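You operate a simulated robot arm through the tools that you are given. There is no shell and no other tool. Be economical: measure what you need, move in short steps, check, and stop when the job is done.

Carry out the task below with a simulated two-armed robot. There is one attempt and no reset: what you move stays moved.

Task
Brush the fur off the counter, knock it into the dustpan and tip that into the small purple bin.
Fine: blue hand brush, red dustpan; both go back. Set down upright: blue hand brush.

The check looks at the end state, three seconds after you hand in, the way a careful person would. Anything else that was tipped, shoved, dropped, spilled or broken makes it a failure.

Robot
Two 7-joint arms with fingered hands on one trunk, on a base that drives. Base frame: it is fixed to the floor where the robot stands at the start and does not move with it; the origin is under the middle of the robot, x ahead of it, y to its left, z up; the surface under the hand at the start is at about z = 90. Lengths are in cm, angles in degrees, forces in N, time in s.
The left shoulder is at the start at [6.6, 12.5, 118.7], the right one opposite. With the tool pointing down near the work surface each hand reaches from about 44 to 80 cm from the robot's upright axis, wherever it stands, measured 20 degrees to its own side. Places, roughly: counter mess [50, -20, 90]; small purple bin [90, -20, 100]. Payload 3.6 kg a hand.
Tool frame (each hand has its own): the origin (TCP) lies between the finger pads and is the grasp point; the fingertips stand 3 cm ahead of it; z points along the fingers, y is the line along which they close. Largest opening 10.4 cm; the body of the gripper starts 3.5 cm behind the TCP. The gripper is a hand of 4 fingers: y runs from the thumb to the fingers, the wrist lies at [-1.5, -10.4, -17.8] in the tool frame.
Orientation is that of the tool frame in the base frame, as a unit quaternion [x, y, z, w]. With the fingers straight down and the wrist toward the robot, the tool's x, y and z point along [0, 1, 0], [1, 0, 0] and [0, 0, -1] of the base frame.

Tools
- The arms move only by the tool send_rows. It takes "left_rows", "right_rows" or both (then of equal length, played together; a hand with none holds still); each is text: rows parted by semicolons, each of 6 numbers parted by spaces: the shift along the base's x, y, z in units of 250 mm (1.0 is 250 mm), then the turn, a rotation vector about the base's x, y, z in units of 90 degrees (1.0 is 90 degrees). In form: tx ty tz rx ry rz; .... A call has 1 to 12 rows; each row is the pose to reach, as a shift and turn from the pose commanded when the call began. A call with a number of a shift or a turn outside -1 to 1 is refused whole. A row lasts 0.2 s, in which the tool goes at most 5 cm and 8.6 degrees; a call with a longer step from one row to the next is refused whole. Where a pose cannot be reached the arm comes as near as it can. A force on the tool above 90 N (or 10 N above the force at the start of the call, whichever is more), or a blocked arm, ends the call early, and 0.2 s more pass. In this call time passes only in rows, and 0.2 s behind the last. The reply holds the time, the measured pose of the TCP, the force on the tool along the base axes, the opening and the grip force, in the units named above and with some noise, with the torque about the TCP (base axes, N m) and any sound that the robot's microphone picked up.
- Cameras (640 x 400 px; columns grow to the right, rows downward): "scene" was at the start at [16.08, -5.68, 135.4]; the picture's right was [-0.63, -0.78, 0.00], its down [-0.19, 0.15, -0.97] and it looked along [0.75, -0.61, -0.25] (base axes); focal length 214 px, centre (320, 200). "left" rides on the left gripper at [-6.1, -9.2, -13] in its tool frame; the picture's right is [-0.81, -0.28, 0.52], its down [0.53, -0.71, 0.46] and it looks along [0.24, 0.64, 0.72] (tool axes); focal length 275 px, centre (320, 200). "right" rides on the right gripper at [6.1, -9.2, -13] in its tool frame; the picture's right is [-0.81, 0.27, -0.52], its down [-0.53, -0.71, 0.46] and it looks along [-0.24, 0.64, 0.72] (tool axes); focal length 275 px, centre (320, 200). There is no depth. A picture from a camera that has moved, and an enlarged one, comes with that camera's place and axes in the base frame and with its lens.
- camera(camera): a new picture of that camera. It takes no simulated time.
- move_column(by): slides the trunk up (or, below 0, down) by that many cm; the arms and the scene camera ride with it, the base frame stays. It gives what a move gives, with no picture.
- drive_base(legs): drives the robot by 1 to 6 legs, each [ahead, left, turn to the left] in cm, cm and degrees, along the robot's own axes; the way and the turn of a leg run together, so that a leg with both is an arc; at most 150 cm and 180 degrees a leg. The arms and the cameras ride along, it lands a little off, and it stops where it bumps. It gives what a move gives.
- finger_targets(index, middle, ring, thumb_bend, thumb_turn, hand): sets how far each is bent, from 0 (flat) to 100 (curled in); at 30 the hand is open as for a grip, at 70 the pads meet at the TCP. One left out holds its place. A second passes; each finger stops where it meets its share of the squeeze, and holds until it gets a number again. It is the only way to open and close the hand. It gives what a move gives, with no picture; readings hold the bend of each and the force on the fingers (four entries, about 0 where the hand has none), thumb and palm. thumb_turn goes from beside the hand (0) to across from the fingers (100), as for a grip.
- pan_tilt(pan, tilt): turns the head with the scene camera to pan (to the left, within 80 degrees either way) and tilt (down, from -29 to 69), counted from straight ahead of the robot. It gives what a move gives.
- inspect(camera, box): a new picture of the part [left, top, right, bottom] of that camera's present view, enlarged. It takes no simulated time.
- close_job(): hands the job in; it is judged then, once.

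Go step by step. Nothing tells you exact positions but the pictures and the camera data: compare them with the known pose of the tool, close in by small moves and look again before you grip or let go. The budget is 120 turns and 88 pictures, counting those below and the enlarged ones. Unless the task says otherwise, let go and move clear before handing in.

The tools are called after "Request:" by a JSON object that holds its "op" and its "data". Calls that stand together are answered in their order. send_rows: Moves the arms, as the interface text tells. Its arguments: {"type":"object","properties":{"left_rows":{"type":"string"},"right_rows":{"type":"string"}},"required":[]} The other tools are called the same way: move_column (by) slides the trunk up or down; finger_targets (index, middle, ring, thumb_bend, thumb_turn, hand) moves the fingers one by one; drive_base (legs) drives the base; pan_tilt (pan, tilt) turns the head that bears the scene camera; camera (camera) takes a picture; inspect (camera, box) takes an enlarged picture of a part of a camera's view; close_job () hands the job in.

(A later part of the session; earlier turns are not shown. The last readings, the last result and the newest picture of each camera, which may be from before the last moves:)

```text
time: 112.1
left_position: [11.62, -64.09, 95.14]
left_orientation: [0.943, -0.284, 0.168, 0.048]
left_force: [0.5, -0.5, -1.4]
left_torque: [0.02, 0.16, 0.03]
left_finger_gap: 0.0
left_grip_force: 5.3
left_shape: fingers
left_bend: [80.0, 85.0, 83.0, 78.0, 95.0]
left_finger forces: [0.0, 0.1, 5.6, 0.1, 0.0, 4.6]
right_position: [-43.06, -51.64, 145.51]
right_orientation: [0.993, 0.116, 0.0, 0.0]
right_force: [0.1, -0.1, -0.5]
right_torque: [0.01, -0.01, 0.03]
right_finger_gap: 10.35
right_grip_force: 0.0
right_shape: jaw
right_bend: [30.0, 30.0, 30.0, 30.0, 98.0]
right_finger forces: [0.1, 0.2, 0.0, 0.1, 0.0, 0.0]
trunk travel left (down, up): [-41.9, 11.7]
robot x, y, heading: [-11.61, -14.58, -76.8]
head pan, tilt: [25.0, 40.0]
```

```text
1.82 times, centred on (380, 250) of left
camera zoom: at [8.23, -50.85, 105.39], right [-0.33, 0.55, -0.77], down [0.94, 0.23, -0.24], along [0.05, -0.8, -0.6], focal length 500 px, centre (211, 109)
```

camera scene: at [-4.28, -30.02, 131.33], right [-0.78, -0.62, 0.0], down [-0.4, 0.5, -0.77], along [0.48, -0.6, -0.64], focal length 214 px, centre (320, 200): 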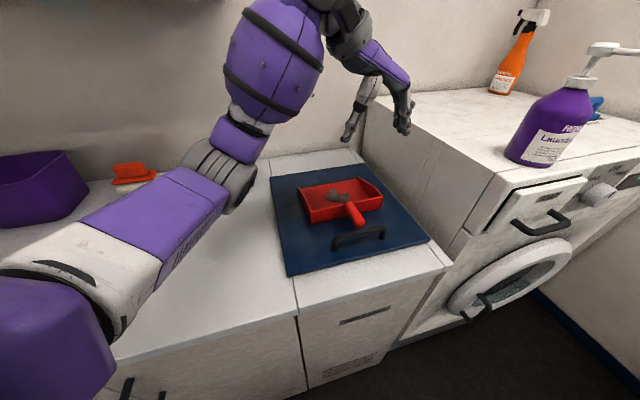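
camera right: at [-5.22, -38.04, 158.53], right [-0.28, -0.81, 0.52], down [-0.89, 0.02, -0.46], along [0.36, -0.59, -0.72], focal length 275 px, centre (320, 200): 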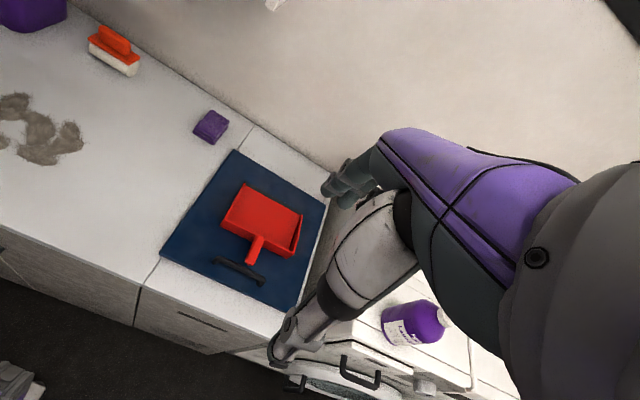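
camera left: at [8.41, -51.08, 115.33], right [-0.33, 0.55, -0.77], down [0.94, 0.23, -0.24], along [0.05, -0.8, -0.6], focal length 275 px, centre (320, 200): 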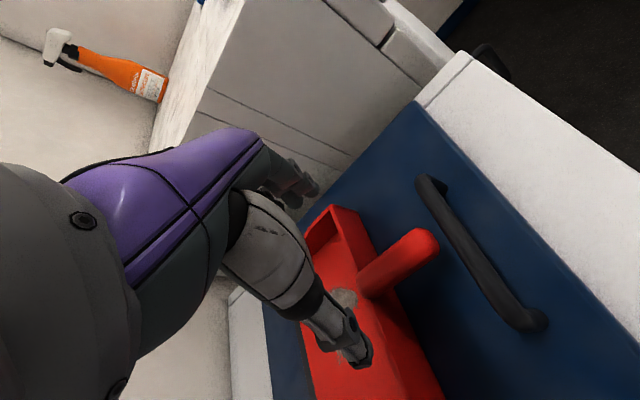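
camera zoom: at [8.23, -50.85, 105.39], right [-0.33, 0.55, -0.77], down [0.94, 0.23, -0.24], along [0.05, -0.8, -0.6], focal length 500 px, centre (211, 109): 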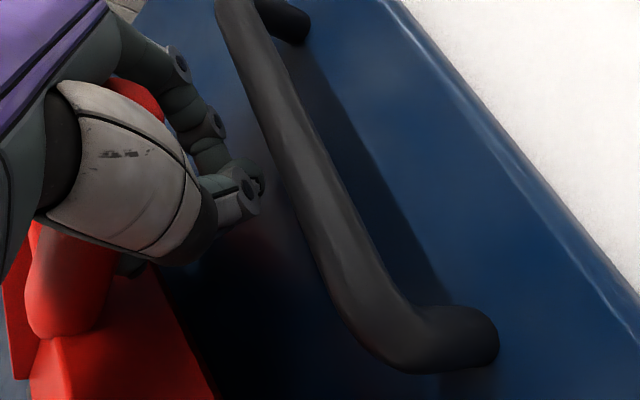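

The fingers met without the handle between the pads. I'll reopen and look at how the pan sits.

Request:
{"op": "finger_targets", "data": {"hand": "left", "index": 30, "middle": 30, "ring": 30, "thumb_bend": 30}}

Request:
{"op": "camera", "data": {"camera": "left"}}

Request:
{"op": "send_rows", "data": {"left_rows": "0 0 .1 0 0 0;0 0 .25 0 0 0;0 0 .4 0 0 0;0 0 .5 0 0 0"}}

Request:
{"op": "inspect", "data": {"camera": "scene", "box": [250, 120, 450, 260]}}

Request:
{"op": "camera", "data": {"camera": "left"}}

```text
time: 113.1
left_position: [11.76, -64.04, 95.27]
left_orientation: [0.942, -0.284, 0.17, 0.049]
left_force: [-0.2, 0.0, -0.6]
left_torque: [-0.01, -0.02, -0.01]
left_finger_gap: 10.3
left_grip_force: 0.0
left_shape: fingers
left_bend: [30.0, 30.0, 30.0, 30.0, 97.0]
left_finger forces: [0.1, 0.1, 0.0, 0.0, 0.1, 0.0]
right_position: [-43.09, -51.71, 145.59]
right_orientation: [0.993, 0.116, 0.0, 0.0]
right_force: [-0.2, -0.1, -0.2]
right_torque: [0.04, -0.02, 0.0]
right_finger_gap: 10.39
right_grip_force: 0.0
right_shape: jaw
right_bend: [30.0, 30.0, 30.0, 30.0, 98.0]
right_finger forces: [0.1, 0.0, 0.1, 0.0, 0.0, 0.0]
trunk travel left (down, up): [-41.9, 11.7]
robot x, y, heading: [-11.68, -15.11, -76.4]
head pan, tilt: [25.0, 40.0]
```

```text
16 pictures are left
camera left: at [8.22, -50.85, 105.4], right [-0.33, 0.55, -0.77], down [0.94, 0.23, -0.24], along [0.05, -0.8, -0.6], focal length 275 px, centre (320, 200)
```

left: 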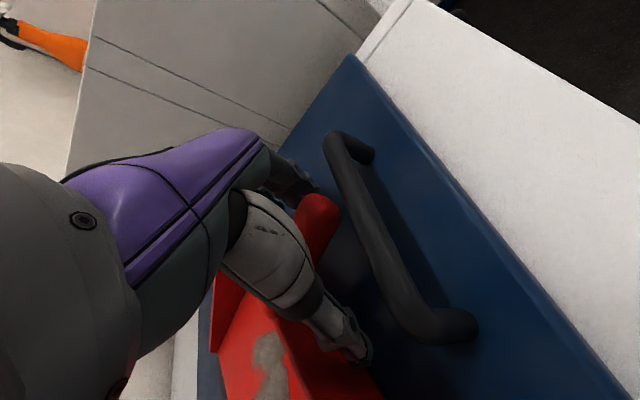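

```text
time: 114.1
left_position: [11.62, -64.17, 107.8]
left_orientation: [0.942, -0.284, 0.169, 0.05]
left_force: [0.3, -0.1, -0.1]
left_torque: [0.03, 0.03, 0.01]
left_finger_gap: 10.27
left_grip_force: 0.1
left_shape: fingers
left_bend: [30.0, 30.0, 30.0, 30.0, 97.0]
left_finger forces: [0.0, 0.0, 0.0, 0.0, 0.0, 0.0]
right_position: [-43.26, -51.57, 145.66]
right_orientation: [0.993, 0.116, 0.0, 0.0]
right_force: [0.1, -0.1, 0.6]
right_torque: [-0.01, -0.01, 0.01]
right_finger_gap: 10.39
right_grip_force: 0.0
right_shape: jaw
right_bend: [30.0, 30.0, 30.0, 30.0, 98.0]
right_finger forces: [0.1, 0.0, 0.0, 0.0, 0.1, 0.0]
trunk travel left (down, up): [-41.9, 11.7]
robot x, y, heading: [-11.79, -14.78, -76.8]
head pan, tilt: [25.0, 40.0]
```

```text
2.86 times, centred on (350, 190) of scene
camera zoom: at [-4.28, -30.02, 131.32], right [-0.78, -0.62, 0.0], down [-0.4, 0.5, -0.77], along [0.48, -0.6, -0.64], focal length 613 px, centre (234, 229)
```

zoom: 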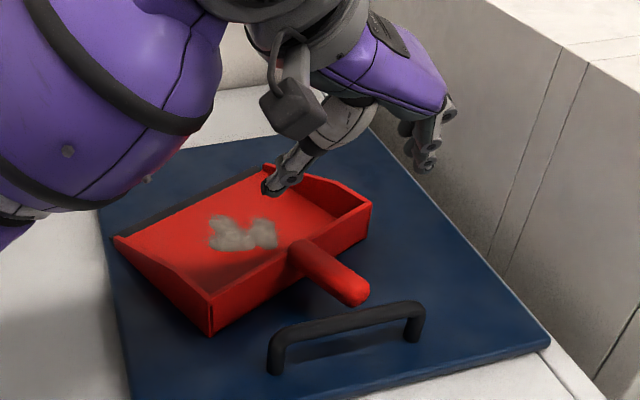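

```text
14 pictures are left
camera left: at [8.07, -50.9, 117.93], right [-0.33, 0.55, -0.77], down [0.94, 0.23, -0.24], along [0.05, -0.8, -0.6], focal length 275 px, centre (320, 200)
```

left: 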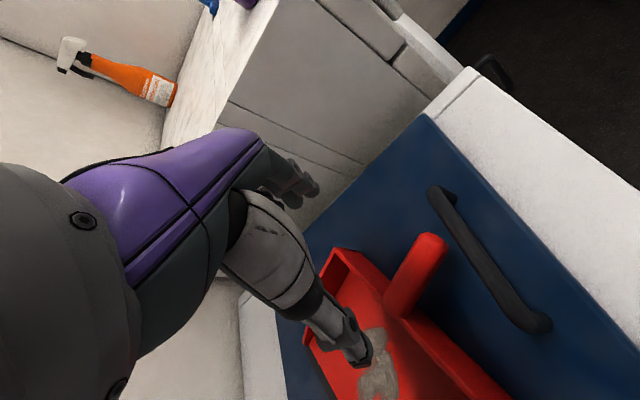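

The pan turned about 20° on the mat with the fur still inside, and the fingers slid under the handle. I'll re-align to the new handle axis (heading about -13°, centre [12.5, -63.4]) and grip slightly higher.

Request:
{"op": "send_rows", "data": {"left_rows": ".012 .01 -.04 0 0 .08;.025 .02 -.08 0 0 .16;.035 .03 -.12 0 0 .228;.035 .03 -.26 0 0 .228;.035 .03 -.38 0 0 .228;.035 .03 -.455 0 0 .228"}}

Request:
{"op": "inspect", "data": {"camera": "left", "box": [220, 140, 540, 360]}}

```text
time: 115.5
left_position: [12.61, -63.41, 96.35]
left_orientation: [0.978, -0.112, 0.174, 0.018]
left_force: [0.0, 0.9, 0.7]
left_torque: [0.01, 0.0, 0.02]
left_finger_gap: 10.27
left_grip_force: 0.0
left_shape: fingers
left_bend: [30.0, 30.0, 30.0, 30.0, 97.0]
left_finger forces: [0.0, 0.0, 0.0, 0.0, 0.0, 0.1]
right_position: [-43.17, -51.64, 145.58]
right_orientation: [0.993, 0.116, 0.0, 0.001]
right_force: [0.3, 0.7, -0.7]
right_torque: [-0.03, 0.02, -0.02]
right_finger_gap: 10.39
right_grip_force: 0.1
right_shape: jaw
right_bend: [30.0, 30.0, 30.0, 30.0, 98.0]
right_finger forces: [0.0, 0.0, 0.0, 0.0, 0.0, 0.1]
trunk travel left (down, up): [-41.9, 11.7]
robot x, y, heading: [-11.64, -14.57, -76.6]
head pan, tilt: [25.0, 40.0]
```

```text
1.82 times, centred on (380, 250) of left
camera zoom: at [4.66, -52.24, 106.51], right [-0.5, 0.4, -0.77], down [0.8, 0.55, -0.24], along [0.32, -0.73, -0.6], focal length 500 px, centre (211, 109)
```

zoom: 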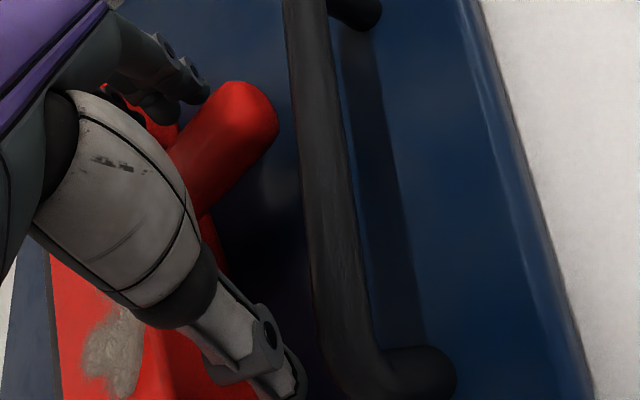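

The handle sits a bit higher than assumed (about z 96.5). I'll raise 1 cm and close in two stages.

Request:
{"op": "send_rows", "data": {"left_rows": "0 0 .04 0 0 0"}}

Request:
{"op": "finger_targets", "data": {"hand": "left", "index": 60, "middle": 60, "ring": 60, "thumb_bend": 60}}

Request:
{"op": "inspect", "data": {"camera": "left", "box": [220, 140, 540, 360]}}

```text
time: 115.9
left_position: [12.49, -63.37, 97.38]
left_orientation: [0.978, -0.112, 0.176, 0.018]
left_force: [-0.2, 0.0, 0.0]
left_torque: [0.01, -0.01, -0.02]
left_finger_gap: 10.3
left_grip_force: 0.1
left_shape: fingers
left_bend: [30.0, 30.0, 30.0, 30.0, 97.0]
left_finger forces: [0.0, 0.0, 0.1, 0.0, 0.0, 0.1]
right_position: [-43.07, -51.63, 145.59]
right_orientation: [0.993, 0.116, 0.001, 0.0]
right_force: [0.2, 0.8, -0.7]
right_torque: [0.01, 0.01, 0.0]
right_finger_gap: 10.37
right_grip_force: 0.0
right_shape: jaw
right_bend: [30.0, 30.0, 30.0, 30.0, 98.0]
right_finger forces: [0.0, 0.1, 0.0, 0.1, 0.1, 0.0]
trunk travel left (down, up): [-41.9, 11.7]
robot x, y, heading: [-11.69, -14.72, -76.5]
head pan, tilt: [25.0, 40.0]
```

```text
time: 116.9
left_position: [12.58, -63.4, 97.37]
left_orientation: [0.978, -0.112, 0.175, 0.019]
left_force: [-0.3, 0.1, 0.9]
left_torque: [-0.03, -0.02, 0.02]
left_finger_gap: 2.72
left_grip_force: 0.1
left_shape: fingers
left_bend: [60.0, 60.0, 60.0, 60.0, 97.0]
left_finger forces: [0.2, 0.2, 0.2, 0.0, 0.1, 0.0]
right_position: [-43.11, -51.62, 145.59]
right_orientation: [0.993, 0.116, 0.0, 0.0]
right_force: [0.9, 0.4, 0.4]
right_torque: [-0.01, -0.02, 0.02]
right_finger_gap: 10.39
right_grip_force: 0.0
right_shape: jaw
right_bend: [30.0, 30.0, 30.0, 30.0, 98.0]
right_finger forces: [0.1, 0.0, 0.1, 0.1, 0.0, 0.0]
trunk travel left (down, up): [-41.9, 11.7]
robot x, y, heading: [-11.74, -15.32, -76.5]
head pan, tilt: [25.0, 40.0]
```

```text
1.82 times, centred on (380, 250) of left
camera zoom: at [4.57, -52.26, 107.56], right [-0.5, 0.4, -0.77], down [0.8, 0.55, -0.24], along [0.32, -0.73, -0.6], focal length 500 px, centre (211, 109)
```

zoom: 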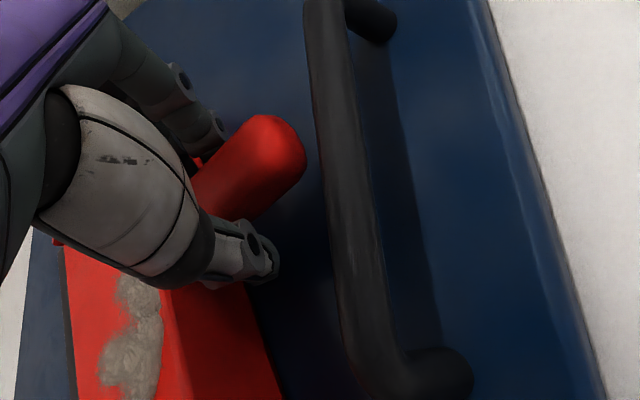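

The handle now lies squarely between thumb and fingers, which are just touching it. I'll tighten.

Request:
{"op": "finger_targets", "data": {"hand": "left", "index": 78, "middle": 78, "ring": 78, "thumb_bend": 78}}

Request:
{"op": "send_rows", "data": {"left_rows": "0 0 .02 0 0 0;0 0 .05 0 0 0"}}

Request:
{"op": "camera", "data": {"camera": "left"}}

```text
time: 117.9
left_position: [12.67, -63.54, 97.44]
left_orientation: [0.978, -0.111, 0.176, 0.019]
left_force: [5.0, -4.3, 3.6]
left_torque: [0.34, -0.04, -0.13]
left_finger_gap: 2.07
left_grip_force: 21.1
left_shape: fingers
left_bend: [72.0, 73.0, 75.0, 61.0, 95.0]
left_finger forces: [8.6, 7.8, 7.1, 0.0, 18.8, 0.0]
right_position: [-43.01, -51.75, 145.64]
right_orientation: [0.993, 0.116, 0.0, 0.0]
right_force: [0.4, 0.2, 0.2]
right_torque: [0.04, 0.0, -0.01]
right_finger_gap: 10.4
right_grip_force: 0.1
right_shape: jaw
right_bend: [30.0, 30.0, 30.0, 30.0, 98.0]
right_finger forces: [0.1, 0.0, 0.0, 0.1, 0.0, 0.0]
trunk travel left (down, up): [-41.9, 11.7]
robot x, y, heading: [-11.6, -14.58, -76.4]
head pan, tilt: [25.0, 40.0]
```

```text
time: 118.5
left_position: [12.37, -63.56, 98.53]
left_orientation: [0.978, -0.113, 0.175, 0.018]
left_force: [-0.4, 0.2, -1.5]
left_torque: [0.14, 0.11, -0.04]
left_finger_gap: 2.12
left_grip_force: 18.1
left_shape: fingers
left_bend: [72.0, 74.0, 77.0, 61.0, 92.0]
left_finger forces: [9.0, 5.4, 4.0, 0.0, 18.4, 0.1]
right_position: [-43.12, -51.68, 145.59]
right_orientation: [0.993, 0.117, 0.0, 0.0]
right_force: [0.5, 0.0, -0.2]
right_torque: [-0.01, -0.03, -0.04]
right_finger_gap: 10.4
right_grip_force: 0.0
right_shape: jaw
right_bend: [30.0, 30.0, 30.0, 30.0, 98.0]
right_finger forces: [0.0, 0.0, 0.0, 0.0, 0.0, 0.1]
trunk travel left (down, up): [-41.9, 11.7]
robot x, y, heading: [-11.6, -14.59, -76.7]
head pan, tilt: [25.0, 40.0]
```

```text
11 pictures are left
camera left: at [4.5, -52.24, 108.79], right [-0.5, 0.4, -0.76], down [0.8, 0.55, -0.24], along [0.32, -0.73, -0.6], focal length 275 px, centre (320, 200)
```

left: 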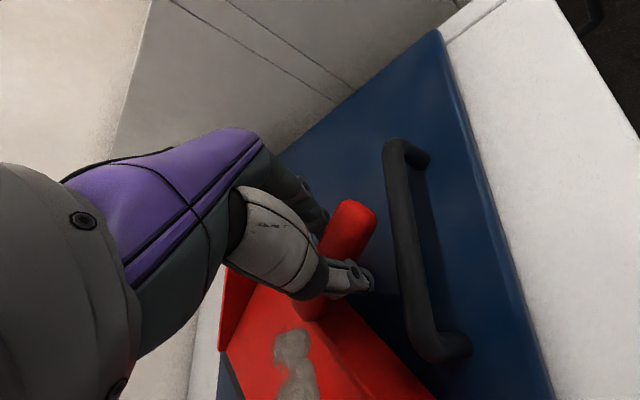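

Gripped at about 18–21 N. I'll lift a few cm and tilt the mouth slightly up for safety.

Request:
{"op": "send_rows", "data": {"left_rows": "0 0 .06 -.01 -.04 0;0 0 .14 -.02 -.08 0;0 0 .24 -.03 -.11 0;0 0 .36 -.03 -.11 0;0 0 .48 -.03 -.11 0"}}

Request:
{"op": "camera", "data": {"camera": "scene"}}

```text
time: 119.7
left_position: [12.55, -63.43, 110.78]
left_orientation: [0.958, -0.109, 0.262, 0.032]
left_force: [-0.1, 0.0, -2.5]
left_torque: [0.01, 0.24, 0.05]
left_finger_gap: 2.07
left_grip_force: 16.7
left_shape: fingers
left_bend: [73.0, 74.0, 78.0, 62.0, 92.0]
left_finger forces: [10.6, 5.9, 0.0, 0.0, 17.1, 0.1]
right_position: [-43.05, -51.62, 145.61]
right_orientation: [0.993, 0.116, 0.001, 0.001]
right_force: [-0.3, 0.3, 0.6]
right_torque: [-0.02, 0.02, 0.0]
right_finger_gap: 10.39
right_grip_force: 0.0
right_shape: jaw
right_bend: [30.0, 30.0, 30.0, 30.0, 98.0]
right_finger forces: [0.0, 0.0, 0.1, 0.0, 0.0, 0.1]
trunk travel left (down, up): [-41.9, 11.7]
robot x, y, heading: [-11.64, -14.65, -76.5]
head pan, tilt: [25.0, 40.0]
```

```text
10 pictures are left
camera scene: at [-4.25, -30.0, 131.33], right [-0.78, -0.62, 0.0], down [-0.4, 0.5, -0.77], along [0.48, -0.6, -0.64], focal length 214 px, centre (320, 200)
```

scene: 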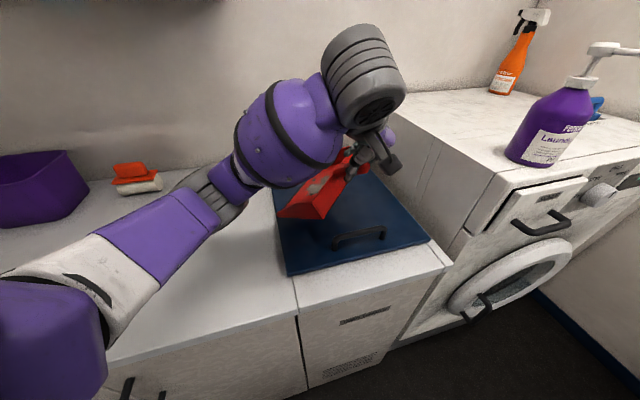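

Lifted, but I need to see how the pan hangs.

Request:
{"op": "inspect", "data": {"camera": "scene", "box": [250, 110, 430, 240]}}

```text
3.08 times, centred on (340, 175) of scene
camera zoom: at [-4.25, -30.0, 131.33], right [-0.78, -0.62, 0.0], down [-0.4, 0.5, -0.77], along [0.48, -0.6, -0.64], focal length 660 px, centre (258, 277)
```

zoom: 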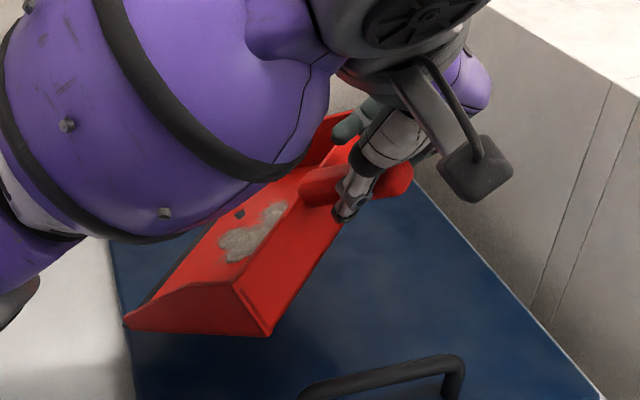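

The pan sags mouth-down in this pinch grip (the fur is still in it), so I'll set it back on the mat. I'll regrip with the hand rolled sideways, which carries the weight better.

Request:
{"op": "send_rows", "data": {"left_rows": "0 0 -.1 -.01 -.05 0;0 0 -.2 -.02 -.1 0;0 0 -.3 -.02 -.12 0;0 0 -.4 -.01 -.06 0;0 0 -.48 0 0 0;0 0 -.53 .03 .11 0"}}

Request:
{"op": "camera", "data": {"camera": "left"}}

```text
refused: row 6 steps farther than a row can; nothing moved
```

```text
8 pictures are left
camera left: at [3.06, -51.81, 118.83], right [-0.36, 0.36, -0.86], down [0.83, 0.54, -0.12], along [0.42, -0.76, -0.5], focal length 275 px, centre (320, 200)
```

left: 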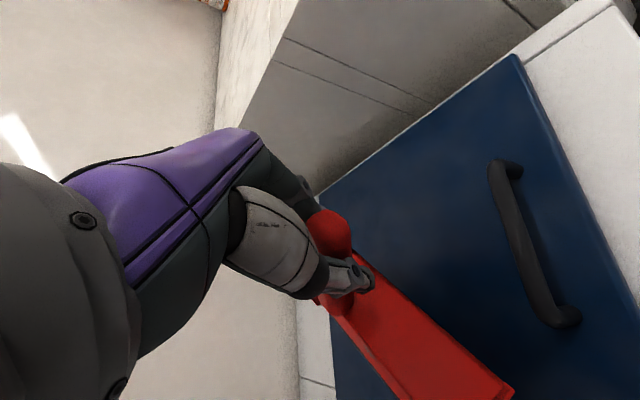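

Request:
{"op": "send_rows", "data": {"left_rows": "0 0 -.1 -.01 -.04 0;0 0 -.2 -.01 -.06 0;0 0 -.3 -.01 -.04 0;0 0 -.38 0 0 0;0 0 -.45 .015 .055 0;0 0 -.5 .03 .11 0;0 0 -.53 .03 .11 0"}}

```text
time: 121.3
left_position: [12.59, -63.43, 97.54]
left_orientation: [0.978, -0.111, 0.175, 0.019]
left_force: [-0.7, 0.2, 0.8]
left_torque: [0.25, -0.14, -0.02]
left_finger_gap: 2.17
left_grip_force: 18.3
left_shape: fingers
left_bend: [72.0, 74.0, 78.0, 60.0, 94.0]
left_finger forces: [7.7, 10.8, 0.0, 0.0, 17.7, 0.0]
right_position: [-43.15, -51.64, 145.54]
right_orientation: [0.993, 0.116, 0.0, 0.0]
right_force: [-0.5, 0.1, -0.1]
right_torque: [-0.02, -0.02, 0.02]
right_finger_gap: 10.39
right_grip_force: 0.1
right_shape: jaw
right_bend: [30.0, 30.0, 30.0, 30.0, 98.0]
right_finger forces: [0.0, 0.0, 0.0, 0.0, 0.1, 0.1]
trunk travel left (down, up): [-41.9, 11.7]
robot x, y, heading: [-11.23, -14.88, -76.5]
head pan, tilt: [25.0, 40.0]
```

Resting on the mat. I'll open and move the hand up to look.

Request:
{"op": "finger_targets", "data": {"hand": "left", "index": 40, "middle": 40, "ring": 40, "thumb_bend": 40}}

Request:
{"op": "send_rows", "data": {"left_rows": "0 0 .1 0 0 0;.02 .02 .25 .04 .05 0;.04 .05 .4 .06 .1 0;.06 .08 .5 .06 .16 0;.08 .12 .55 .05 .2 0"}}

Request:
{"op": "inspect", "data": {"camera": "scene", "box": [250, 110, 450, 260]}}

```text
time: 122.3
left_position: [12.65, -63.33, 97.35]
left_orientation: [0.978, -0.111, 0.175, 0.019]
left_force: [0.3, -0.2, -0.3]
left_torque: [0.02, 0.0, -0.01]
left_finger_gap: 7.74
left_grip_force: 0.1
left_shape: fingers
left_bend: [40.0, 40.0, 40.0, 40.0, 97.0]
left_finger forces: [0.1, 0.1, 0.0, 0.1, 0.1, 0.0]
right_position: [-43.18, -51.59, 145.53]
right_orientation: [0.993, 0.115, 0.0, -0.001]
right_force: [-0.1, -0.1, 1.3]
right_torque: [0.01, -0.02, -0.01]
right_finger_gap: 10.4
right_grip_force: 0.1
right_shape: jaw
right_bend: [30.0, 30.0, 30.0, 30.0, 98.0]
right_finger forces: [0.0, 0.0, 0.0, 0.1, 0.0, 0.0]
trunk travel left (down, up): [-41.9, 11.7]
robot x, y, heading: [-11.38, -14.72, -76.6]
head pan, tilt: [25.0, 40.0]
```

```text
time: 123.5
left_position: [14.41, -60.36, 111.16]
left_orientation: [0.993, -0.114, 0.015, -0.003]
left_force: [-0.2, -0.1, 0.3]
left_torque: [-0.02, -0.02, -0.01]
left_finger_gap: 7.76
left_grip_force: 0.0
left_shape: fingers
left_bend: [40.0, 40.0, 40.0, 40.0, 97.0]
left_finger forces: [0.0, 0.1, 0.1, 0.1, 0.0, 0.0]
right_position: [-43.1, -51.58, 145.63]
right_orientation: [0.993, 0.116, 0.0, 0.001]
right_force: [0.0, -0.2, 0.1]
right_torque: [0.0, -0.02, -0.03]
right_finger_gap: 10.4
right_grip_force: 0.2
right_shape: jaw
right_bend: [30.0, 30.0, 30.0, 30.0, 98.0]
right_finger forces: [0.0, 0.0, 0.1, 0.0, 0.0, 0.0]
trunk travel left (down, up): [-41.9, 11.7]
robot x, y, heading: [-11.16, -14.63, -76.4]
head pan, tilt: [25.0, 40.0]
```

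```text
2.67 times, centred on (350, 185) of scene
camera zoom: at [-4.25, -29.99, 131.32], right [-0.78, -0.62, 0.0], down [-0.4, 0.5, -0.77], along [0.48, -0.6, -0.64], focal length 572 px, centre (240, 240)
```

zoom: 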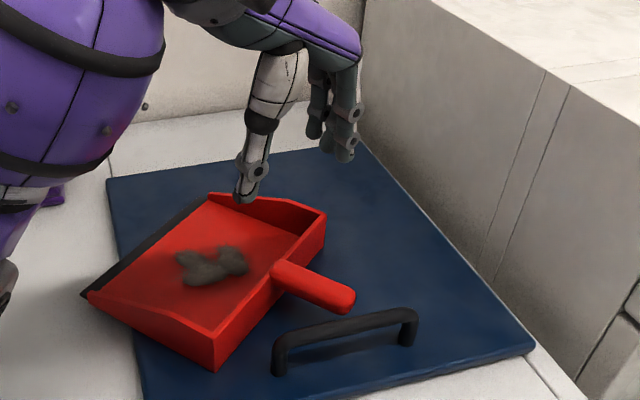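

The pan lies flat with mouth heading about +5° and fur inside; handle mid is about [12.9, -62.1]. I'll turn to match and roll the hand 40°, so the fingers go over and the thumb under.

Request:
{"op": "send_rows", "data": {"left_rows": "-.02 .04 -.06 0 0 .07;-.05 .09 -.12 0 0 .14;-.078 .134 -.18 0 0 .2;-.078 .134 -.25 0 0 .2"}}

Request:
{"op": "send_rows", "data": {"left_rows": "0 0 0 -.08 -.007 0;0 0 0 -.16 -.014 0;0 0 -.02 -.24 -.021 0;0 0 -.04 -.32 -.028 0;0 0 -.06 -.39 -.034 0;0 0 -.09 -.442 -.039 0"}}

Request:
{"op": "inspect", "data": {"camera": "scene", "box": [230, 90, 450, 260]}}

```text
time: 124.5
left_position: [12.56, -57.02, 104.86]
left_orientation: [0.999, 0.043, 0.014, -0.005]
left_force: [0.0, 0.4, -0.1]
left_torque: [0.0, 0.01, 0.01]
left_finger_gap: 7.76
left_grip_force: 0.1
left_shape: fingers
left_bend: [40.0, 40.0, 40.0, 40.0, 97.0]
left_finger forces: [0.1, 0.1, 0.1, 0.1, 0.0, 0.0]
right_position: [-43.08, -51.61, 145.69]
right_orientation: [0.993, 0.116, 0.0, 0.0]
right_force: [-0.7, -0.4, -0.7]
right_torque: [0.02, -0.03, -0.01]
right_finger_gap: 10.4
right_grip_force: 0.2
right_shape: jaw
right_bend: [30.0, 30.0, 30.0, 30.0, 98.0]
right_finger forces: [0.0, 0.0, 0.1, 0.0, 0.1, 0.0]
trunk travel left (down, up): [-41.9, 11.7]
robot x, y, heading: [-11.29, -14.62, -76.8]
head pan, tilt: [25.0, 40.0]
```

```text
time: 125.9
left_position: [12.63, -59.21, 102.59]
left_orientation: [0.939, 0.044, 0.036, 0.34]
left_force: [-0.3, 0.1, -0.5]
left_torque: [-0.02, -0.03, 0.0]
left_finger_gap: 7.77
left_grip_force: 0.1
left_shape: fingers
left_bend: [40.0, 40.0, 40.0, 40.0, 97.0]
left_finger forces: [0.0, 0.0, 0.0, 0.0, 0.0, 0.0]
left hand out of reach, approached as far as the arm can: row 4, 5, 6
right_position: [-43.77, -52.28, 145.4]
right_orientation: [0.993, 0.114, 0.003, -0.001]
right_force: [-1.0, 0.3, 0.5]
right_torque: [0.02, 0.01, -0.01]
right_finger_gap: 10.38
right_grip_force: 0.0
right_shape: jaw
right_bend: [30.0, 30.0, 30.0, 30.0, 98.0]
right_finger forces: [0.0, 0.0, 0.0, 0.0, 0.1, 0.0]
trunk travel left (down, up): [-41.9, 11.7]
robot x, y, heading: [-11.9, -14.92, -76.7]
head pan, tilt: [25.0, 40.0]
```

```text
2.35 times, centred on (340, 175) of scene
camera zoom: at [-4.79, -30.64, 131.41], right [-0.79, -0.62, -0.01], down [-0.39, 0.51, -0.77], along [0.48, -0.6, -0.64], focal length 505 px, centre (273, 259)
```

zoom: 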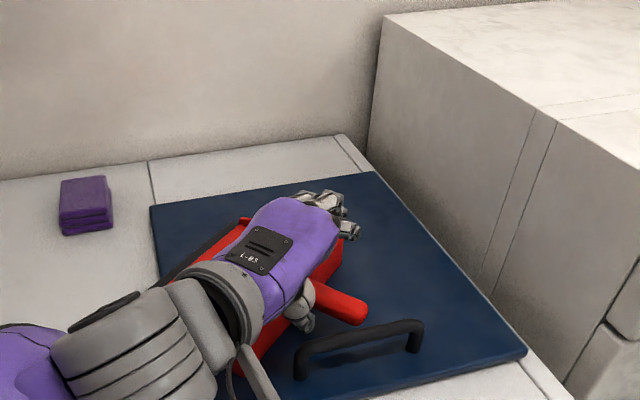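

The rolled pose presses against the arm's limits near the counter. I'll go back to the upright hand and use a full wrap of the handle (fingers under it, handle against the palm) instead.

Request:
{"op": "send_rows", "data": {"left_rows": "0 0 .03 .08 .007 0;0 0 .06 .16 .014 0;0 0 .08 .24 .021 0;0 0 .08 .32 .028 0;0 0 .08 .39 .034 0;0 0 .08 .442 .039 0"}}

Request:
{"op": "finger_targets", "data": {"hand": "left", "index": 30, "middle": 30, "ring": 30, "thumb_bend": 30}}

```text
time: 127.3
left_position: [12.87, -58.61, 103.96]
left_orientation: [0.999, 0.042, 0.014, -0.007]
left_force: [-0.2, 0.9, -0.4]
left_torque: [0.01, 0.02, -0.02]
left_finger_gap: 7.78
left_grip_force: 0.0
left_shape: fingers
left_bend: [40.0, 40.0, 40.0, 40.0, 98.0]
left_finger forces: [0.1, 0.1, 0.0, 0.1, 0.0, 0.0]
right_position: [-43.13, -51.93, 145.43]
right_orientation: [0.993, 0.115, 0.0, 0.0]
right_force: [0.1, 0.0, 0.1]
right_torque: [0.03, 0.04, -0.01]
right_finger_gap: 10.38
right_grip_force: 0.0
right_shape: jaw
right_bend: [30.0, 30.0, 30.0, 30.0, 98.0]
right_finger forces: [0.1, 0.0, 0.0, 0.0, 0.0, 0.1]
trunk travel left (down, up): [-41.9, 11.7]
robot x, y, heading: [-11.46, -14.96, -76.9]
head pan, tilt: [25.0, 40.0]
```

```text
time: 128.3
left_position: [12.84, -58.4, 103.94]
left_orientation: [0.999, 0.043, 0.015, -0.005]
left_force: [0.3, -0.4, 0.3]
left_torque: [0.0, 0.03, 0.02]
left_finger_gap: 10.27
left_grip_force: 0.1
left_shape: fingers
left_bend: [30.0, 30.0, 30.0, 30.0, 98.0]
left_finger forces: [0.0, 0.0, 0.0, 0.0, 0.0, 0.0]
right_position: [-43.07, -51.57, 145.66]
right_orientation: [0.993, 0.116, 0.0, 0.0]
right_force: [-0.3, -1.0, 0.4]
right_torque: [0.02, -0.01, 0.02]
right_finger_gap: 10.39
right_grip_force: 0.1
right_shape: jaw
right_bend: [30.0, 30.0, 30.0, 30.0, 98.0]
right_finger forces: [0.1, 0.1, 0.0, 0.1, 0.0, 0.1]
trunk travel left (down, up): [-41.9, 11.7]
robot x, y, heading: [-11.64, -15.04, -76.5]
head pan, tilt: [25.0, 40.0]
```

Request:
{"op": "finger_targets", "data": {"hand": "left", "index": 42, "middle": 42, "ring": 42, "thumb_bend": 45}}

Request:
{"op": "send_rows", "data": {"left_rows": ".01 -.06 0 0 0 0;.022 -.124 0 0 0 0;.022 -.124 -.1 0 0 0;.022 -.124 -.2 0 0 0;.022 -.124 -.29 0 0 0;.022 -.124 -.34 0 0 0"}}

Request:
{"op": "inspect", "data": {"camera": "left", "box": [220, 140, 540, 360]}}

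```text
time: 129.3
left_position: [12.8, -58.45, 104.06]
left_orientation: [0.999, 0.043, 0.015, -0.005]
left_force: [-0.5, 0.5, -1.5]
left_torque: [0.01, -0.03, 0.0]
left_finger_gap: 6.95
left_grip_force: 0.1
left_shape: fingers
left_bend: [42.0, 42.0, 42.0, 45.0, 98.0]
left_finger forces: [0.1, 0.0, 0.0, 0.0, 0.0, 0.0]
right_position: [-43.18, -51.77, 145.42]
right_orientation: [0.993, 0.116, 0.0, 0.001]
right_force: [0.4, 0.6, -0.6]
right_torque: [-0.03, 0.02, 0.01]
right_finger_gap: 10.4
right_grip_force: 0.1
right_shape: jaw
right_bend: [30.0, 30.0, 30.0, 30.0, 98.0]
right_finger forces: [0.1, 0.0, 0.1, 0.0, 0.1, 0.0]
trunk travel left (down, up): [-41.9, 11.7]
robot x, y, heading: [-11.7, -14.82, -76.7]
head pan, tilt: [25.0, 40.0]
```

```text
time: 130.7
left_position: [13.39, -61.41, 95.61]
left_orientation: [0.999, 0.045, 0.015, -0.005]
left_force: [0.8, -0.1, 0.9]
left_torque: [-0.01, 0.01, -0.07]
left_finger_gap: 6.83
left_grip_force: 1.5
left_shape: fingers
left_bend: [42.0, 42.0, 42.0, 46.0, 98.0]
left_finger forces: [0.1, 0.0, 0.7, 0.1, 1.7, 0.0]
right_position: [-43.03, -51.79, 145.54]
right_orientation: [0.993, 0.116, -0.001, 0.0]
right_force: [-0.9, -0.2, -1.1]
right_torque: [-0.01, -0.02, -0.02]
right_finger_gap: 10.39
right_grip_force: 0.0
right_shape: jaw
right_bend: [30.0, 30.0, 30.0, 30.0, 98.0]
right_finger forces: [0.0, 0.0, 0.0, 0.0, 0.0, 0.0]
trunk travel left (down, up): [-41.9, 11.7]
robot x, y, heading: [-11.55, -15.13, -76.6]
head pan, tilt: [25.0, 40.0]
```

```text
1.82 times, centred on (380, 250) of left
camera zoom: at [6.06, -52.98, 108.53], right [-0.81, 0.21, -0.54], down [0.48, 0.76, -0.43], along [0.32, -0.61, -0.72], focal length 500 px, centre (211, 109)
```

zoom: 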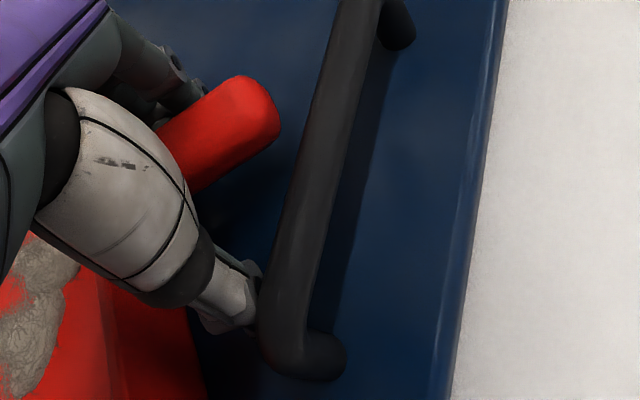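

The handle is between thumb and fingers. I'll wrap fully.

Request:
{"op": "finger_targets", "data": {"hand": "left", "index": 90, "middle": 90, "ring": 90, "thumb_bend": 90}}

Request:
{"op": "send_rows", "data": {"left_rows": "0 0 .02 0 0 0;0 0 .05 0 0 0;0 0 .09 0 0 0;0 0 .13 0 0 0"}}

```text
time: 131.7
left_position: [13.31, -61.42, 95.64]
left_orientation: [0.999, 0.042, 0.015, -0.005]
left_force: [-0.3, 0.0, -0.5]
left_torque: [-0.13, 0.12, -0.04]
left_finger_gap: 0.0
left_grip_force: 3.3
left_shape: fingers
left_bend: [79.0, 90.0, 89.0, 83.0, 94.0]
left_finger forces: [0.1, 0.0, 4.0, 0.0, 0.9, 2.6]
right_position: [-43.08, -51.68, 145.59]
right_orientation: [0.993, 0.116, 0.001, 0.0]
right_force: [0.2, 0.0, 0.0]
right_torque: [0.0, 0.02, -0.02]
right_finger_gap: 10.36
right_grip_force: 0.1
right_shape: jaw
right_bend: [30.0, 30.0, 30.0, 30.0, 98.0]
right_finger forces: [0.1, 0.0, 0.0, 0.0, 0.0, 0.0]
trunk travel left (down, up): [-41.9, 11.7]
robot x, y, heading: [-11.4, -14.99, -76.7]
head pan, tilt: [25.0, 40.0]
```

```text
time: 132.7
left_position: [13.38, -61.38, 98.85]
left_orientation: [0.999, 0.043, 0.016, -0.005]
left_force: [1.0, 0.4, -1.4]
left_torque: [-0.11, 0.21, 0.01]
left_finger_gap: 0.04
left_grip_force: 5.0
left_shape: fingers
left_bend: [80.0, 90.0, 89.0, 84.0, 94.0]
left_finger forces: [0.0, 0.1, 5.5, 0.0, 1.9, 2.8]
right_position: [-43.04, -51.68, 145.59]
right_orientation: [0.993, 0.116, 0.0, 0.0]
right_force: [0.2, -1.1, 0.9]
right_torque: [0.01, 0.01, -0.02]
right_finger_gap: 10.39
right_grip_force: 0.1
right_shape: jaw
right_bend: [30.0, 30.0, 30.0, 30.0, 98.0]
right_finger forces: [0.0, 0.1, 0.1, 0.0, 0.1, 0.1]
trunk travel left (down, up): [-41.9, 11.7]
robot x, y, heading: [-11.59, -14.84, -76.6]
head pan, tilt: [25.0, 40.0]
```

The pan is caged and lifting. I'll raise a bit more and look.

Request:
{"op": "send_rows", "data": {"left_rows": "0 0 .05 0 0 0;0 0 .11 0 0 0;0 0 .18 0 0 0;0 0 .26 0 0 0;0 0 .36 0 0 0"}}

Request:
{"op": "inspect", "data": {"camera": "scene", "box": [220, 80, 450, 260]}}

```text
time: 133.9
left_position: [13.26, -61.43, 107.89]
left_orientation: [0.999, 0.042, 0.014, -0.006]
left_force: [-0.1, -0.6, -3.7]
left_torque: [-0.23, 0.28, -0.04]
left_finger_gap: 0.01
left_grip_force: 6.7
left_shape: fingers
left_bend: [80.0, 90.0, 88.0, 84.0, 94.0]
left_finger forces: [0.0, 0.0, 7.7, 0.1, 1.0, 3.9]
right_position: [-43.05, -51.73, 145.61]
right_orientation: [0.993, 0.116, 0.0, 0.0]
right_force: [-0.8, -0.1, 0.5]
right_torque: [0.02, -0.02, 0.0]
right_finger_gap: 10.39
right_grip_force: 0.1
right_shape: jaw
right_bend: [30.0, 30.0, 30.0, 30.0, 98.0]
right_finger forces: [0.1, 0.0, 0.0, 0.1, 0.0, 0.0]
trunk travel left (down, up): [-41.9, 11.7]
robot x, y, heading: [-11.54, -15.02, -76.5]
head pan, tilt: [25.0, 40.0]
```

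```text
2.22 times, centred on (335, 170) of scene
camera zoom: at [-4.25, -30.02, 131.32], right [-0.78, -0.62, 0.0], down [-0.4, 0.5, -0.77], along [0.48, -0.6, -0.64], focal length 477 px, centre (287, 267)
```

zoom: 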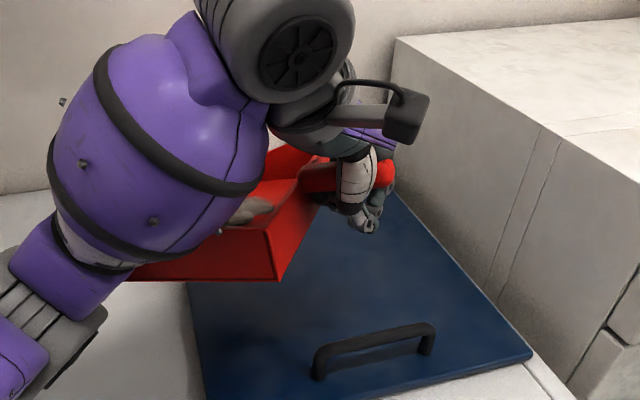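

The torque reading says the pan now hangs nearly level with its mouth heading about 39°, fur still inside. I'll carry it left by driving along the counter with the heading kept.

Request:
{"op": "drive_base", "data": {"legs": [[-9, 11.3, 0], [-9.1, 11.4, 0]]}}

Request:
{"op": "pan_tilt", "data": {"pan": 60, "tilt": 25}}

Request:
{"op": "camera", "data": {"camera": "scene"}}

```text
time: 136.8
left_position: [30.97, -38.76, 107.79]
left_orientation: [0.999, 0.045, 0.016, -0.006]
left_force: [-0.3, 0.1, -3.8]
left_torque: [-0.2, 0.29, -0.03]
left_finger_gap: 0.02
left_grip_force: 7.0
left_shape: fingers
left_bend: [80.0, 90.0, 88.0, 84.0, 94.0]
left_finger forces: [0.0, 0.1, 7.6, 0.0, 1.1, 4.1]
right_position: [-25.41, -29.17, 145.72]
right_orientation: [0.993, 0.118, 0.0, 0.0]
right_force: [0.8, -0.2, 0.3]
right_torque: [-0.02, 0.01, 0.0]
right_finger_gap: 10.37
right_grip_force: 0.0
right_shape: jaw
right_bend: [30.0, 30.0, 30.0, 30.0, 98.0]
right_finger forces: [0.1, 0.1, 0.1, 0.0, 0.0, 0.0]
trunk travel left (down, up): [-41.9, 11.7]
robot x, y, heading: [5.96, 8.0, -76.5]
head pan, tilt: [25.0, 40.0]
```

```text
time: 137.8
left_position: [31.0, -38.79, 107.85]
left_orientation: [0.999, 0.044, 0.016, -0.005]
left_force: [0.5, 0.3, -3.9]
left_torque: [-0.23, 0.26, -0.04]
left_finger_gap: 0.02
left_grip_force: 6.1
left_shape: fingers
left_bend: [80.0, 90.0, 88.0, 84.0, 94.0]
left_finger forces: [0.0, 0.1, 7.7, 0.1, 1.0, 4.2]
right_position: [-25.52, -29.08, 145.67]
right_orientation: [0.993, 0.118, 0.0, 0.0]
right_force: [-0.5, 0.9, -0.8]
right_torque: [0.0, -0.03, -0.02]
right_finger_gap: 10.36
right_grip_force: 0.0
right_shape: jaw
right_bend: [30.0, 30.0, 30.0, 30.0, 98.0]
right_finger forces: [0.2, 0.0, 0.1, 0.1, 0.0, 0.0]
trunk travel left (down, up): [-41.9, 11.7]
robot x, y, heading: [6.09, 7.4, -76.5]
head pan, tilt: [60.0, 25.0]
```

```text
3 pictures are left
camera scene: at [16.9, -3.38, 133.65], right [-0.28, -0.96, 0.0], down [-0.41, 0.12, -0.91], along [0.87, -0.26, -0.42], focal length 214 px, centre (320, 200)
```

scene: 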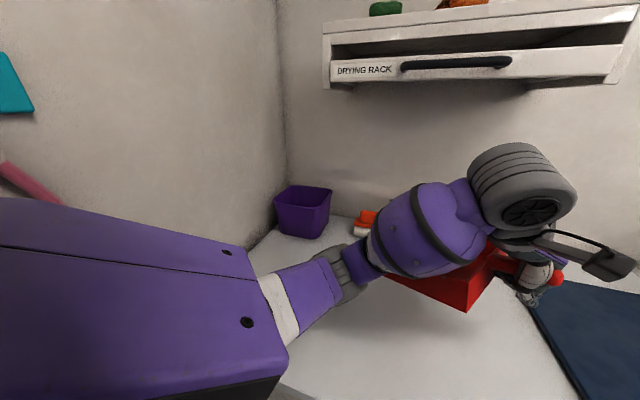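

The pan is carried level. I'll swing it forward and turn its mouth toward the bin.

Request:
{"op": "send_rows", "data": {"left_rows": ".1 -.02 .03 0 0 .03;.2 -.04 .06 0 0 .06;.3 -.06 .09 0 0 .09;.4 -.08 .12 0 0 .13;.5 -.1 .13 0 0 .16;.6 -.115 .13 0 0 .19;.65 -.124 .13 0 0 .2"}}

Request:
{"op": "camera", "data": {"camera": "scene"}}

```text
time: 139.4
left_position: [47.34, -41.95, 111.0]
left_orientation: [0.98, 0.2, 0.013, -0.007]
left_force: [0.2, -0.3, -2.8]
left_torque: [-0.19, 0.18, 0.02]
left_finger_gap: 0.0
left_grip_force: 6.0
left_shape: fingers
left_bend: [80.0, 90.0, 88.0, 84.0, 94.0]
left_finger forces: [0.0, 0.0, 6.4, 0.1, 1.3, 3.3]
right_position: [-25.37, -29.21, 145.55]
right_orientation: [0.993, 0.118, 0.0, 0.0]
right_force: [-0.1, 0.8, 1.1]
right_torque: [-0.02, -0.02, -0.05]
right_finger_gap: 10.39
right_grip_force: 0.0
right_shape: jaw
right_bend: [30.0, 30.0, 30.0, 30.0, 98.0]
right_finger forces: [0.1, 0.1, 0.1, 0.0, 0.0, 0.0]
trunk travel left (down, up): [-41.9, 11.7]
robot x, y, heading: [6.46, 7.41, -76.6]
head pan, tilt: [60.0, 25.0]
```

```text
2 pictures are left
camera scene: at [16.91, -3.38, 133.65], right [-0.28, -0.96, 0.0], down [-0.41, 0.12, -0.91], along [0.87, -0.26, -0.42], focal length 214 px, centre (320, 200)
```

scene: 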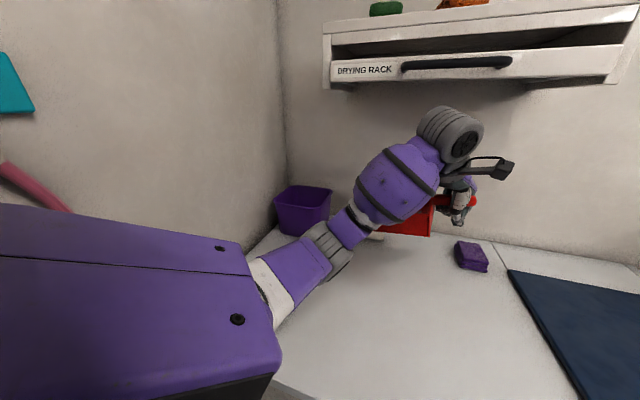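

The measured weight dipped slightly. I'll take another reading without moving.

Request:
{"op": "send_rows", "data": {"left_rows": "0 0 0 0 0 0;0 0 0 0 0 0;0 0 0 0 0 0"}}

```text
time: 140.2
left_position: [47.29, -41.76, 111.14]
left_orientation: [0.98, 0.2, 0.015, -0.008]
left_force: [-0.1, 0.0, -1.4]
left_torque: [-0.18, 0.16, 0.01]
left_finger_gap: 0.0
left_grip_force: 5.9
left_shape: fingers
left_bend: [80.0, 90.0, 88.0, 84.0, 94.0]
left_finger forces: [0.0, 0.1, 6.3, 0.0, 1.3, 3.5]
right_position: [-25.57, -29.24, 145.49]
right_orientation: [0.993, 0.118, 0.0, 0.0]
right_force: [0.2, 1.2, -0.1]
right_torque: [-0.01, 0.02, 0.01]
right_finger_gap: 10.4
right_grip_force: 0.1
right_shape: jaw
right_bend: [30.0, 30.0, 30.0, 30.0, 98.0]
right_finger forces: [0.0, 0.0, 0.0, 0.1, 0.0, 0.0]
trunk travel left (down, up): [-41.9, 11.7]
robot x, y, heading: [5.75, 7.58, -76.4]
head pan, tilt: [60.0, 25.0]
```

The pan's side likely leans on my own forearm at this yaw. I'll turn the hand back a little and check the reading again.

Request:
{"op": "send_rows", "data": {"left_rows": "0 0 0 0 0 -.06;0 0 0 0 0 -.12;0 0 0 0 0 -.17;0 0 0 0 0 -.17;0 0 0 0 0 -.17"}}

```text
time: 141.4
left_position: [47.2, -41.92, 111.06]
left_orientation: [0.998, 0.068, 0.016, -0.005]
left_force: [-0.6, -0.4, -1.8]
left_torque: [-0.08, 0.19, -0.02]
left_finger_gap: 0.0
left_grip_force: 5.5
left_shape: fingers
left_bend: [80.0, 90.0, 89.0, 84.0, 94.0]
left_finger forces: [0.0, 0.0, 5.6, 0.0, 2.2, 3.0]
right_position: [-25.5, -29.28, 145.62]
right_orientation: [0.993, 0.117, 0.0, 0.0]
right_force: [-0.3, -0.1, -0.1]
right_torque: [-0.01, 0.02, -0.02]
right_finger_gap: 10.36
right_grip_force: 0.0
right_shape: jaw
right_bend: [30.0, 30.0, 30.0, 30.0, 98.0]
right_finger forces: [0.1, 0.1, 0.0, 0.1, 0.0, 0.1]
trunk travel left (down, up): [-41.9, 11.7]
robot x, y, heading: [6.52, 7.82, -76.5]
head pan, tilt: [60.0, 25.0]
```

Readings are consistent again. Now I'll move toward the bin, turning the mouth left as the arm extends.

Request:
{"op": "send_rows", "data": {"left_rows": ".1 .02 0 0 0 0;.2 .04 0 0 0 0;.3 .06 0 0 0 .02;.4 .09 0 0 0 .05;.5 .11 0 0 0 .09;.6 .14 0 0 0 .13;.7 .165 0 0 0 .18;.8 .19 0 0 0 .24;.87 .204 0 0 0 .29;.87 .204 0 0 0 .32"}}

```text
time: 143.6
left_position: [69.02, -36.7, 111.14]
left_orientation: [0.949, 0.315, 0.013, -0.009]
left_force: [0.4, 0.4, -1.9]
left_torque: [-0.22, 0.09, -0.01]
left_finger_gap: 0.0
left_grip_force: 5.1
left_shape: fingers
left_bend: [80.0, 90.0, 89.0, 84.0, 94.0]
left_finger forces: [0.0, 0.1, 5.6, 0.0, 2.1, 3.0]
right_position: [-25.49, -29.23, 145.61]
right_orientation: [0.993, 0.117, 0.001, 0.0]
right_force: [-0.2, -0.6, 0.0]
right_torque: [0.0, 0.02, 0.0]
right_finger_gap: 10.4
right_grip_force: 0.0
right_shape: jaw
right_bend: [30.0, 30.0, 30.0, 30.0, 98.0]
right_finger forces: [0.1, 0.1, 0.0, 0.1, 0.1, 0.0]
trunk travel left (down, up): [-41.9, 11.7]
robot x, y, heading: [6.16, 7.29, -76.4]
head pan, tilt: [60.0, 25.0]
```

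The lip is now over the bin's area. I'll trim the yaw and then tip, keeping the lip just above the rim.

Request:
{"op": "send_rows", "data": {"left_rows": ".04 -.008 0 0 0 -.045;.088 -.016 0 0 0 -.09;.088 -.016 0 0 0 -.09"}}

Request:
{"op": "send_rows", "data": {"left_rows": ".019 .026 .08 -.067 .049 0;.042 .058 .16 -.135 .098 0;.075 .104 .236 -.202 .147 0;.115 .159 .304 -.27 .196 0;.162 .223 .372 -.337 .245 0;.212 .291 .432 -.405 .294 0;.212 .291 .432 -.405 .294 0;.212 .291 .432 -.405 .294 0"}}

```text
time: 144.4
left_position: [71.18, -37.32, 111.08]
left_orientation: [0.969, 0.246, 0.015, -0.008]
left_force: [-0.2, -0.2, -2.4]
left_torque: [-0.17, 0.16, 0.01]
left_finger_gap: 0.0
left_grip_force: 4.9
left_shape: fingers
left_bend: [80.0, 90.0, 89.0, 84.0, 94.0]
left_finger forces: [0.0, 0.0, 5.5, 0.0, 2.3, 2.9]
right_position: [-25.49, -29.22, 145.53]
right_orientation: [0.993, 0.118, -0.001, 0.0]
right_force: [-0.3, -0.3, 0.8]
right_torque: [-0.01, 0.0, 0.03]
right_finger_gap: 10.38
right_grip_force: 0.1
right_shape: jaw
right_bend: [30.0, 30.0, 30.0, 30.0, 98.0]
right_finger forces: [0.1, 0.0, 0.0, 0.0, 0.0, 0.0]
trunk travel left (down, up): [-41.9, 11.7]
robot x, y, heading: [6.09, 7.11, -76.6]
head pan, tilt: [60.0, 25.0]
```

```text
time: 146.2
left_position: [76.55, -29.83, 121.85]
left_orientation: [0.901, 0.229, -0.282, 0.239]
left_force: [0.1, 0.5, -1.4]
left_torque: [-0.14, 0.07, 0.01]
left_finger_gap: 0.0
left_grip_force: 2.7
left_shape: fingers
left_bend: [80.0, 90.0, 89.0, 84.0, 94.0]
left_finger forces: [0.1, 0.1, 2.8, 0.0, 1.5, 1.6]
right_position: [-25.44, -29.05, 145.57]
right_orientation: [0.993, 0.118, 0.0, 0.0]
right_force: [0.2, 0.0, -0.1]
right_torque: [0.02, 0.01, -0.05]
right_finger_gap: 10.38
right_grip_force: 0.1
right_shape: jaw
right_bend: [30.0, 30.0, 30.0, 30.0, 98.0]
right_finger forces: [0.0, 0.1, 0.0, 0.0, 0.1, 0.1]
trunk travel left (down, up): [-41.9, 11.7]
robot x, y, heading: [5.97, 7.85, -76.5]
head pan, tilt: [60.0, 25.0]
```

Tipped to 45° without contact. I'll tip about 12° further and jiggle a little, then look.

Request:
{"op": "send_rows", "data": {"left_rows": ".017 .024 .03 -.054 .039 0;.035 .049 .06 -.108 .078 0;.035 .049 .1 -.108 .078 0;.035 .049 .06 -.108 .078 0;.035 .049 .1 -.108 .078 0;.035 .049 .06 -.108 .078 0;.035 .049 .06 -.108 .078 0"}}

Request:
{"op": "inspect", "data": {"camera": "scene", "box": [230, 60, 510, 260]}}

```text
time: 147.8
left_position: [77.32, -28.63, 123.57]
left_orientation: [0.859, 0.219, -0.354, 0.299]
left_force: [-0.1, -0.2, -1.0]
left_torque: [-0.03, -0.02, -0.03]
left_finger_gap: 0.0
left_grip_force: 0.2
left_shape: fingers
left_bend: [80.0, 90.0, 90.0, 84.0, 94.0]
left_finger forces: [0.0, 0.0, 0.0, 0.1, 0.0, 0.1]
right_position: [-25.45, -29.13, 145.68]
right_orientation: [0.993, 0.118, 0.0, 0.0]
right_force: [0.2, 0.0, 0.2]
right_torque: [-0.01, -0.01, 0.0]
right_finger_gap: 10.37
right_grip_force: 0.1
right_shape: jaw
right_bend: [30.0, 30.0, 30.0, 30.0, 98.0]
right_finger forces: [0.0, 0.1, 0.0, 0.0, 0.1, 0.0]
trunk travel left (down, up): [-41.9, 11.7]
robot x, y, heading: [6.15, 7.78, -76.7]
head pan, tilt: [60.0, 25.0]
```

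```text
2.00 times, centred on (370, 160) of scene
camera zoom: at [16.86, -3.35, 133.66], right [-0.28, -0.96, 0.0], down [-0.41, 0.12, -0.91], along [0.87, -0.26, -0.42], focal length 429 px, centre (220, 280)
```

zoom: 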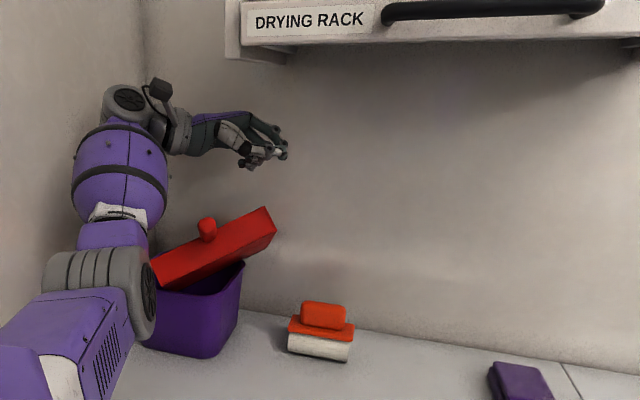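

The pan slipped out of the fist and now rests mouth-down on the bin, handle up toward me. The bin still stands. I'll back the hand out toward me carefully, then turn it upright.

Request:
{"op": "send_rows", "data": {"left_rows": "0 0 .08 0 0 0;-.08 .06 .14 0 0 0;-.2 .155 .18 0 0 0;-.33 .26 .18 0 0 0;-.46 .36 .18 0 0 0;-.58 .45 .18 0 0 0;-.68 .53 .18 0 0 0"}}

Request:
{"op": "send_rows", "data": {"left_rows": "0 0 0 .067 -.049 0;0 0 0 .135 -.098 0;0 0 0 .202 -.147 0;0 0 0 .27 -.196 0;0 0 0 .337 -.245 0;0 0 0 .405 -.294 0;0 0 0 .46 -.334 0;0 0 0 .512 -.372 0"}}

```text
time: 149.4
left_position: [60.34, -15.2, 127.61]
left_orientation: [0.859, 0.219, -0.354, 0.299]
left_force: [0.4, -0.3, 0.4]
left_torque: [-0.01, 0.0, 0.01]
left_finger_gap: 0.0
left_grip_force: 0.0
left_shape: fingers
left_bend: [80.0, 90.0, 90.0, 84.0, 94.0]
left_finger forces: [0.0, 0.1, 0.0, 0.0, 0.1, 0.0]
right_position: [-25.42, -29.07, 145.62]
right_orientation: [0.993, 0.117, 0.0, 0.0]
right_force: [-0.4, -0.5, -0.2]
right_torque: [0.0, 0.03, -0.02]
right_finger_gap: 10.37
right_grip_force: 0.0
right_shape: jaw
right_bend: [30.0, 30.0, 30.0, 30.0, 98.0]
right_finger forces: [0.1, 0.1, 0.0, 0.0, 0.0, 0.0]
trunk travel left (down, up): [-41.9, 11.7]
robot x, y, heading: [5.67, 7.73, -76.4]
head pan, tilt: [60.0, 25.0]
```

```text
time: 151.2
left_position: [60.16, -15.84, 127.78]
left_orientation: [0.969, 0.245, 0.015, -0.009]
left_force: [0.7, 0.7, 0.5]
left_torque: [-0.03, 0.01, 0.02]
left_finger_gap: 0.0
left_grip_force: 0.1
left_shape: fingers
left_bend: [80.0, 90.0, 90.0, 84.0, 94.0]
left_finger forces: [0.1, 0.0, 0.1, 0.0, 0.0, 0.0]
right_position: [-25.74, -29.67, 145.39]
right_orientation: [0.993, 0.116, 0.001, -0.003]
right_force: [-0.4, -0.3, 0.1]
right_torque: [0.0, 0.01, 0.0]
right_finger_gap: 10.37
right_grip_force: 0.0
right_shape: jaw
right_bend: [30.0, 30.0, 30.0, 30.0, 98.0]
right_finger forces: [0.1, 0.0, 0.1, 0.0, 0.1, 0.1]
trunk travel left (down, up): [-41.9, 11.7]
robot x, y, heading: [5.8, 7.68, -76.6]
head pan, tilt: [60.0, 25.0]
```

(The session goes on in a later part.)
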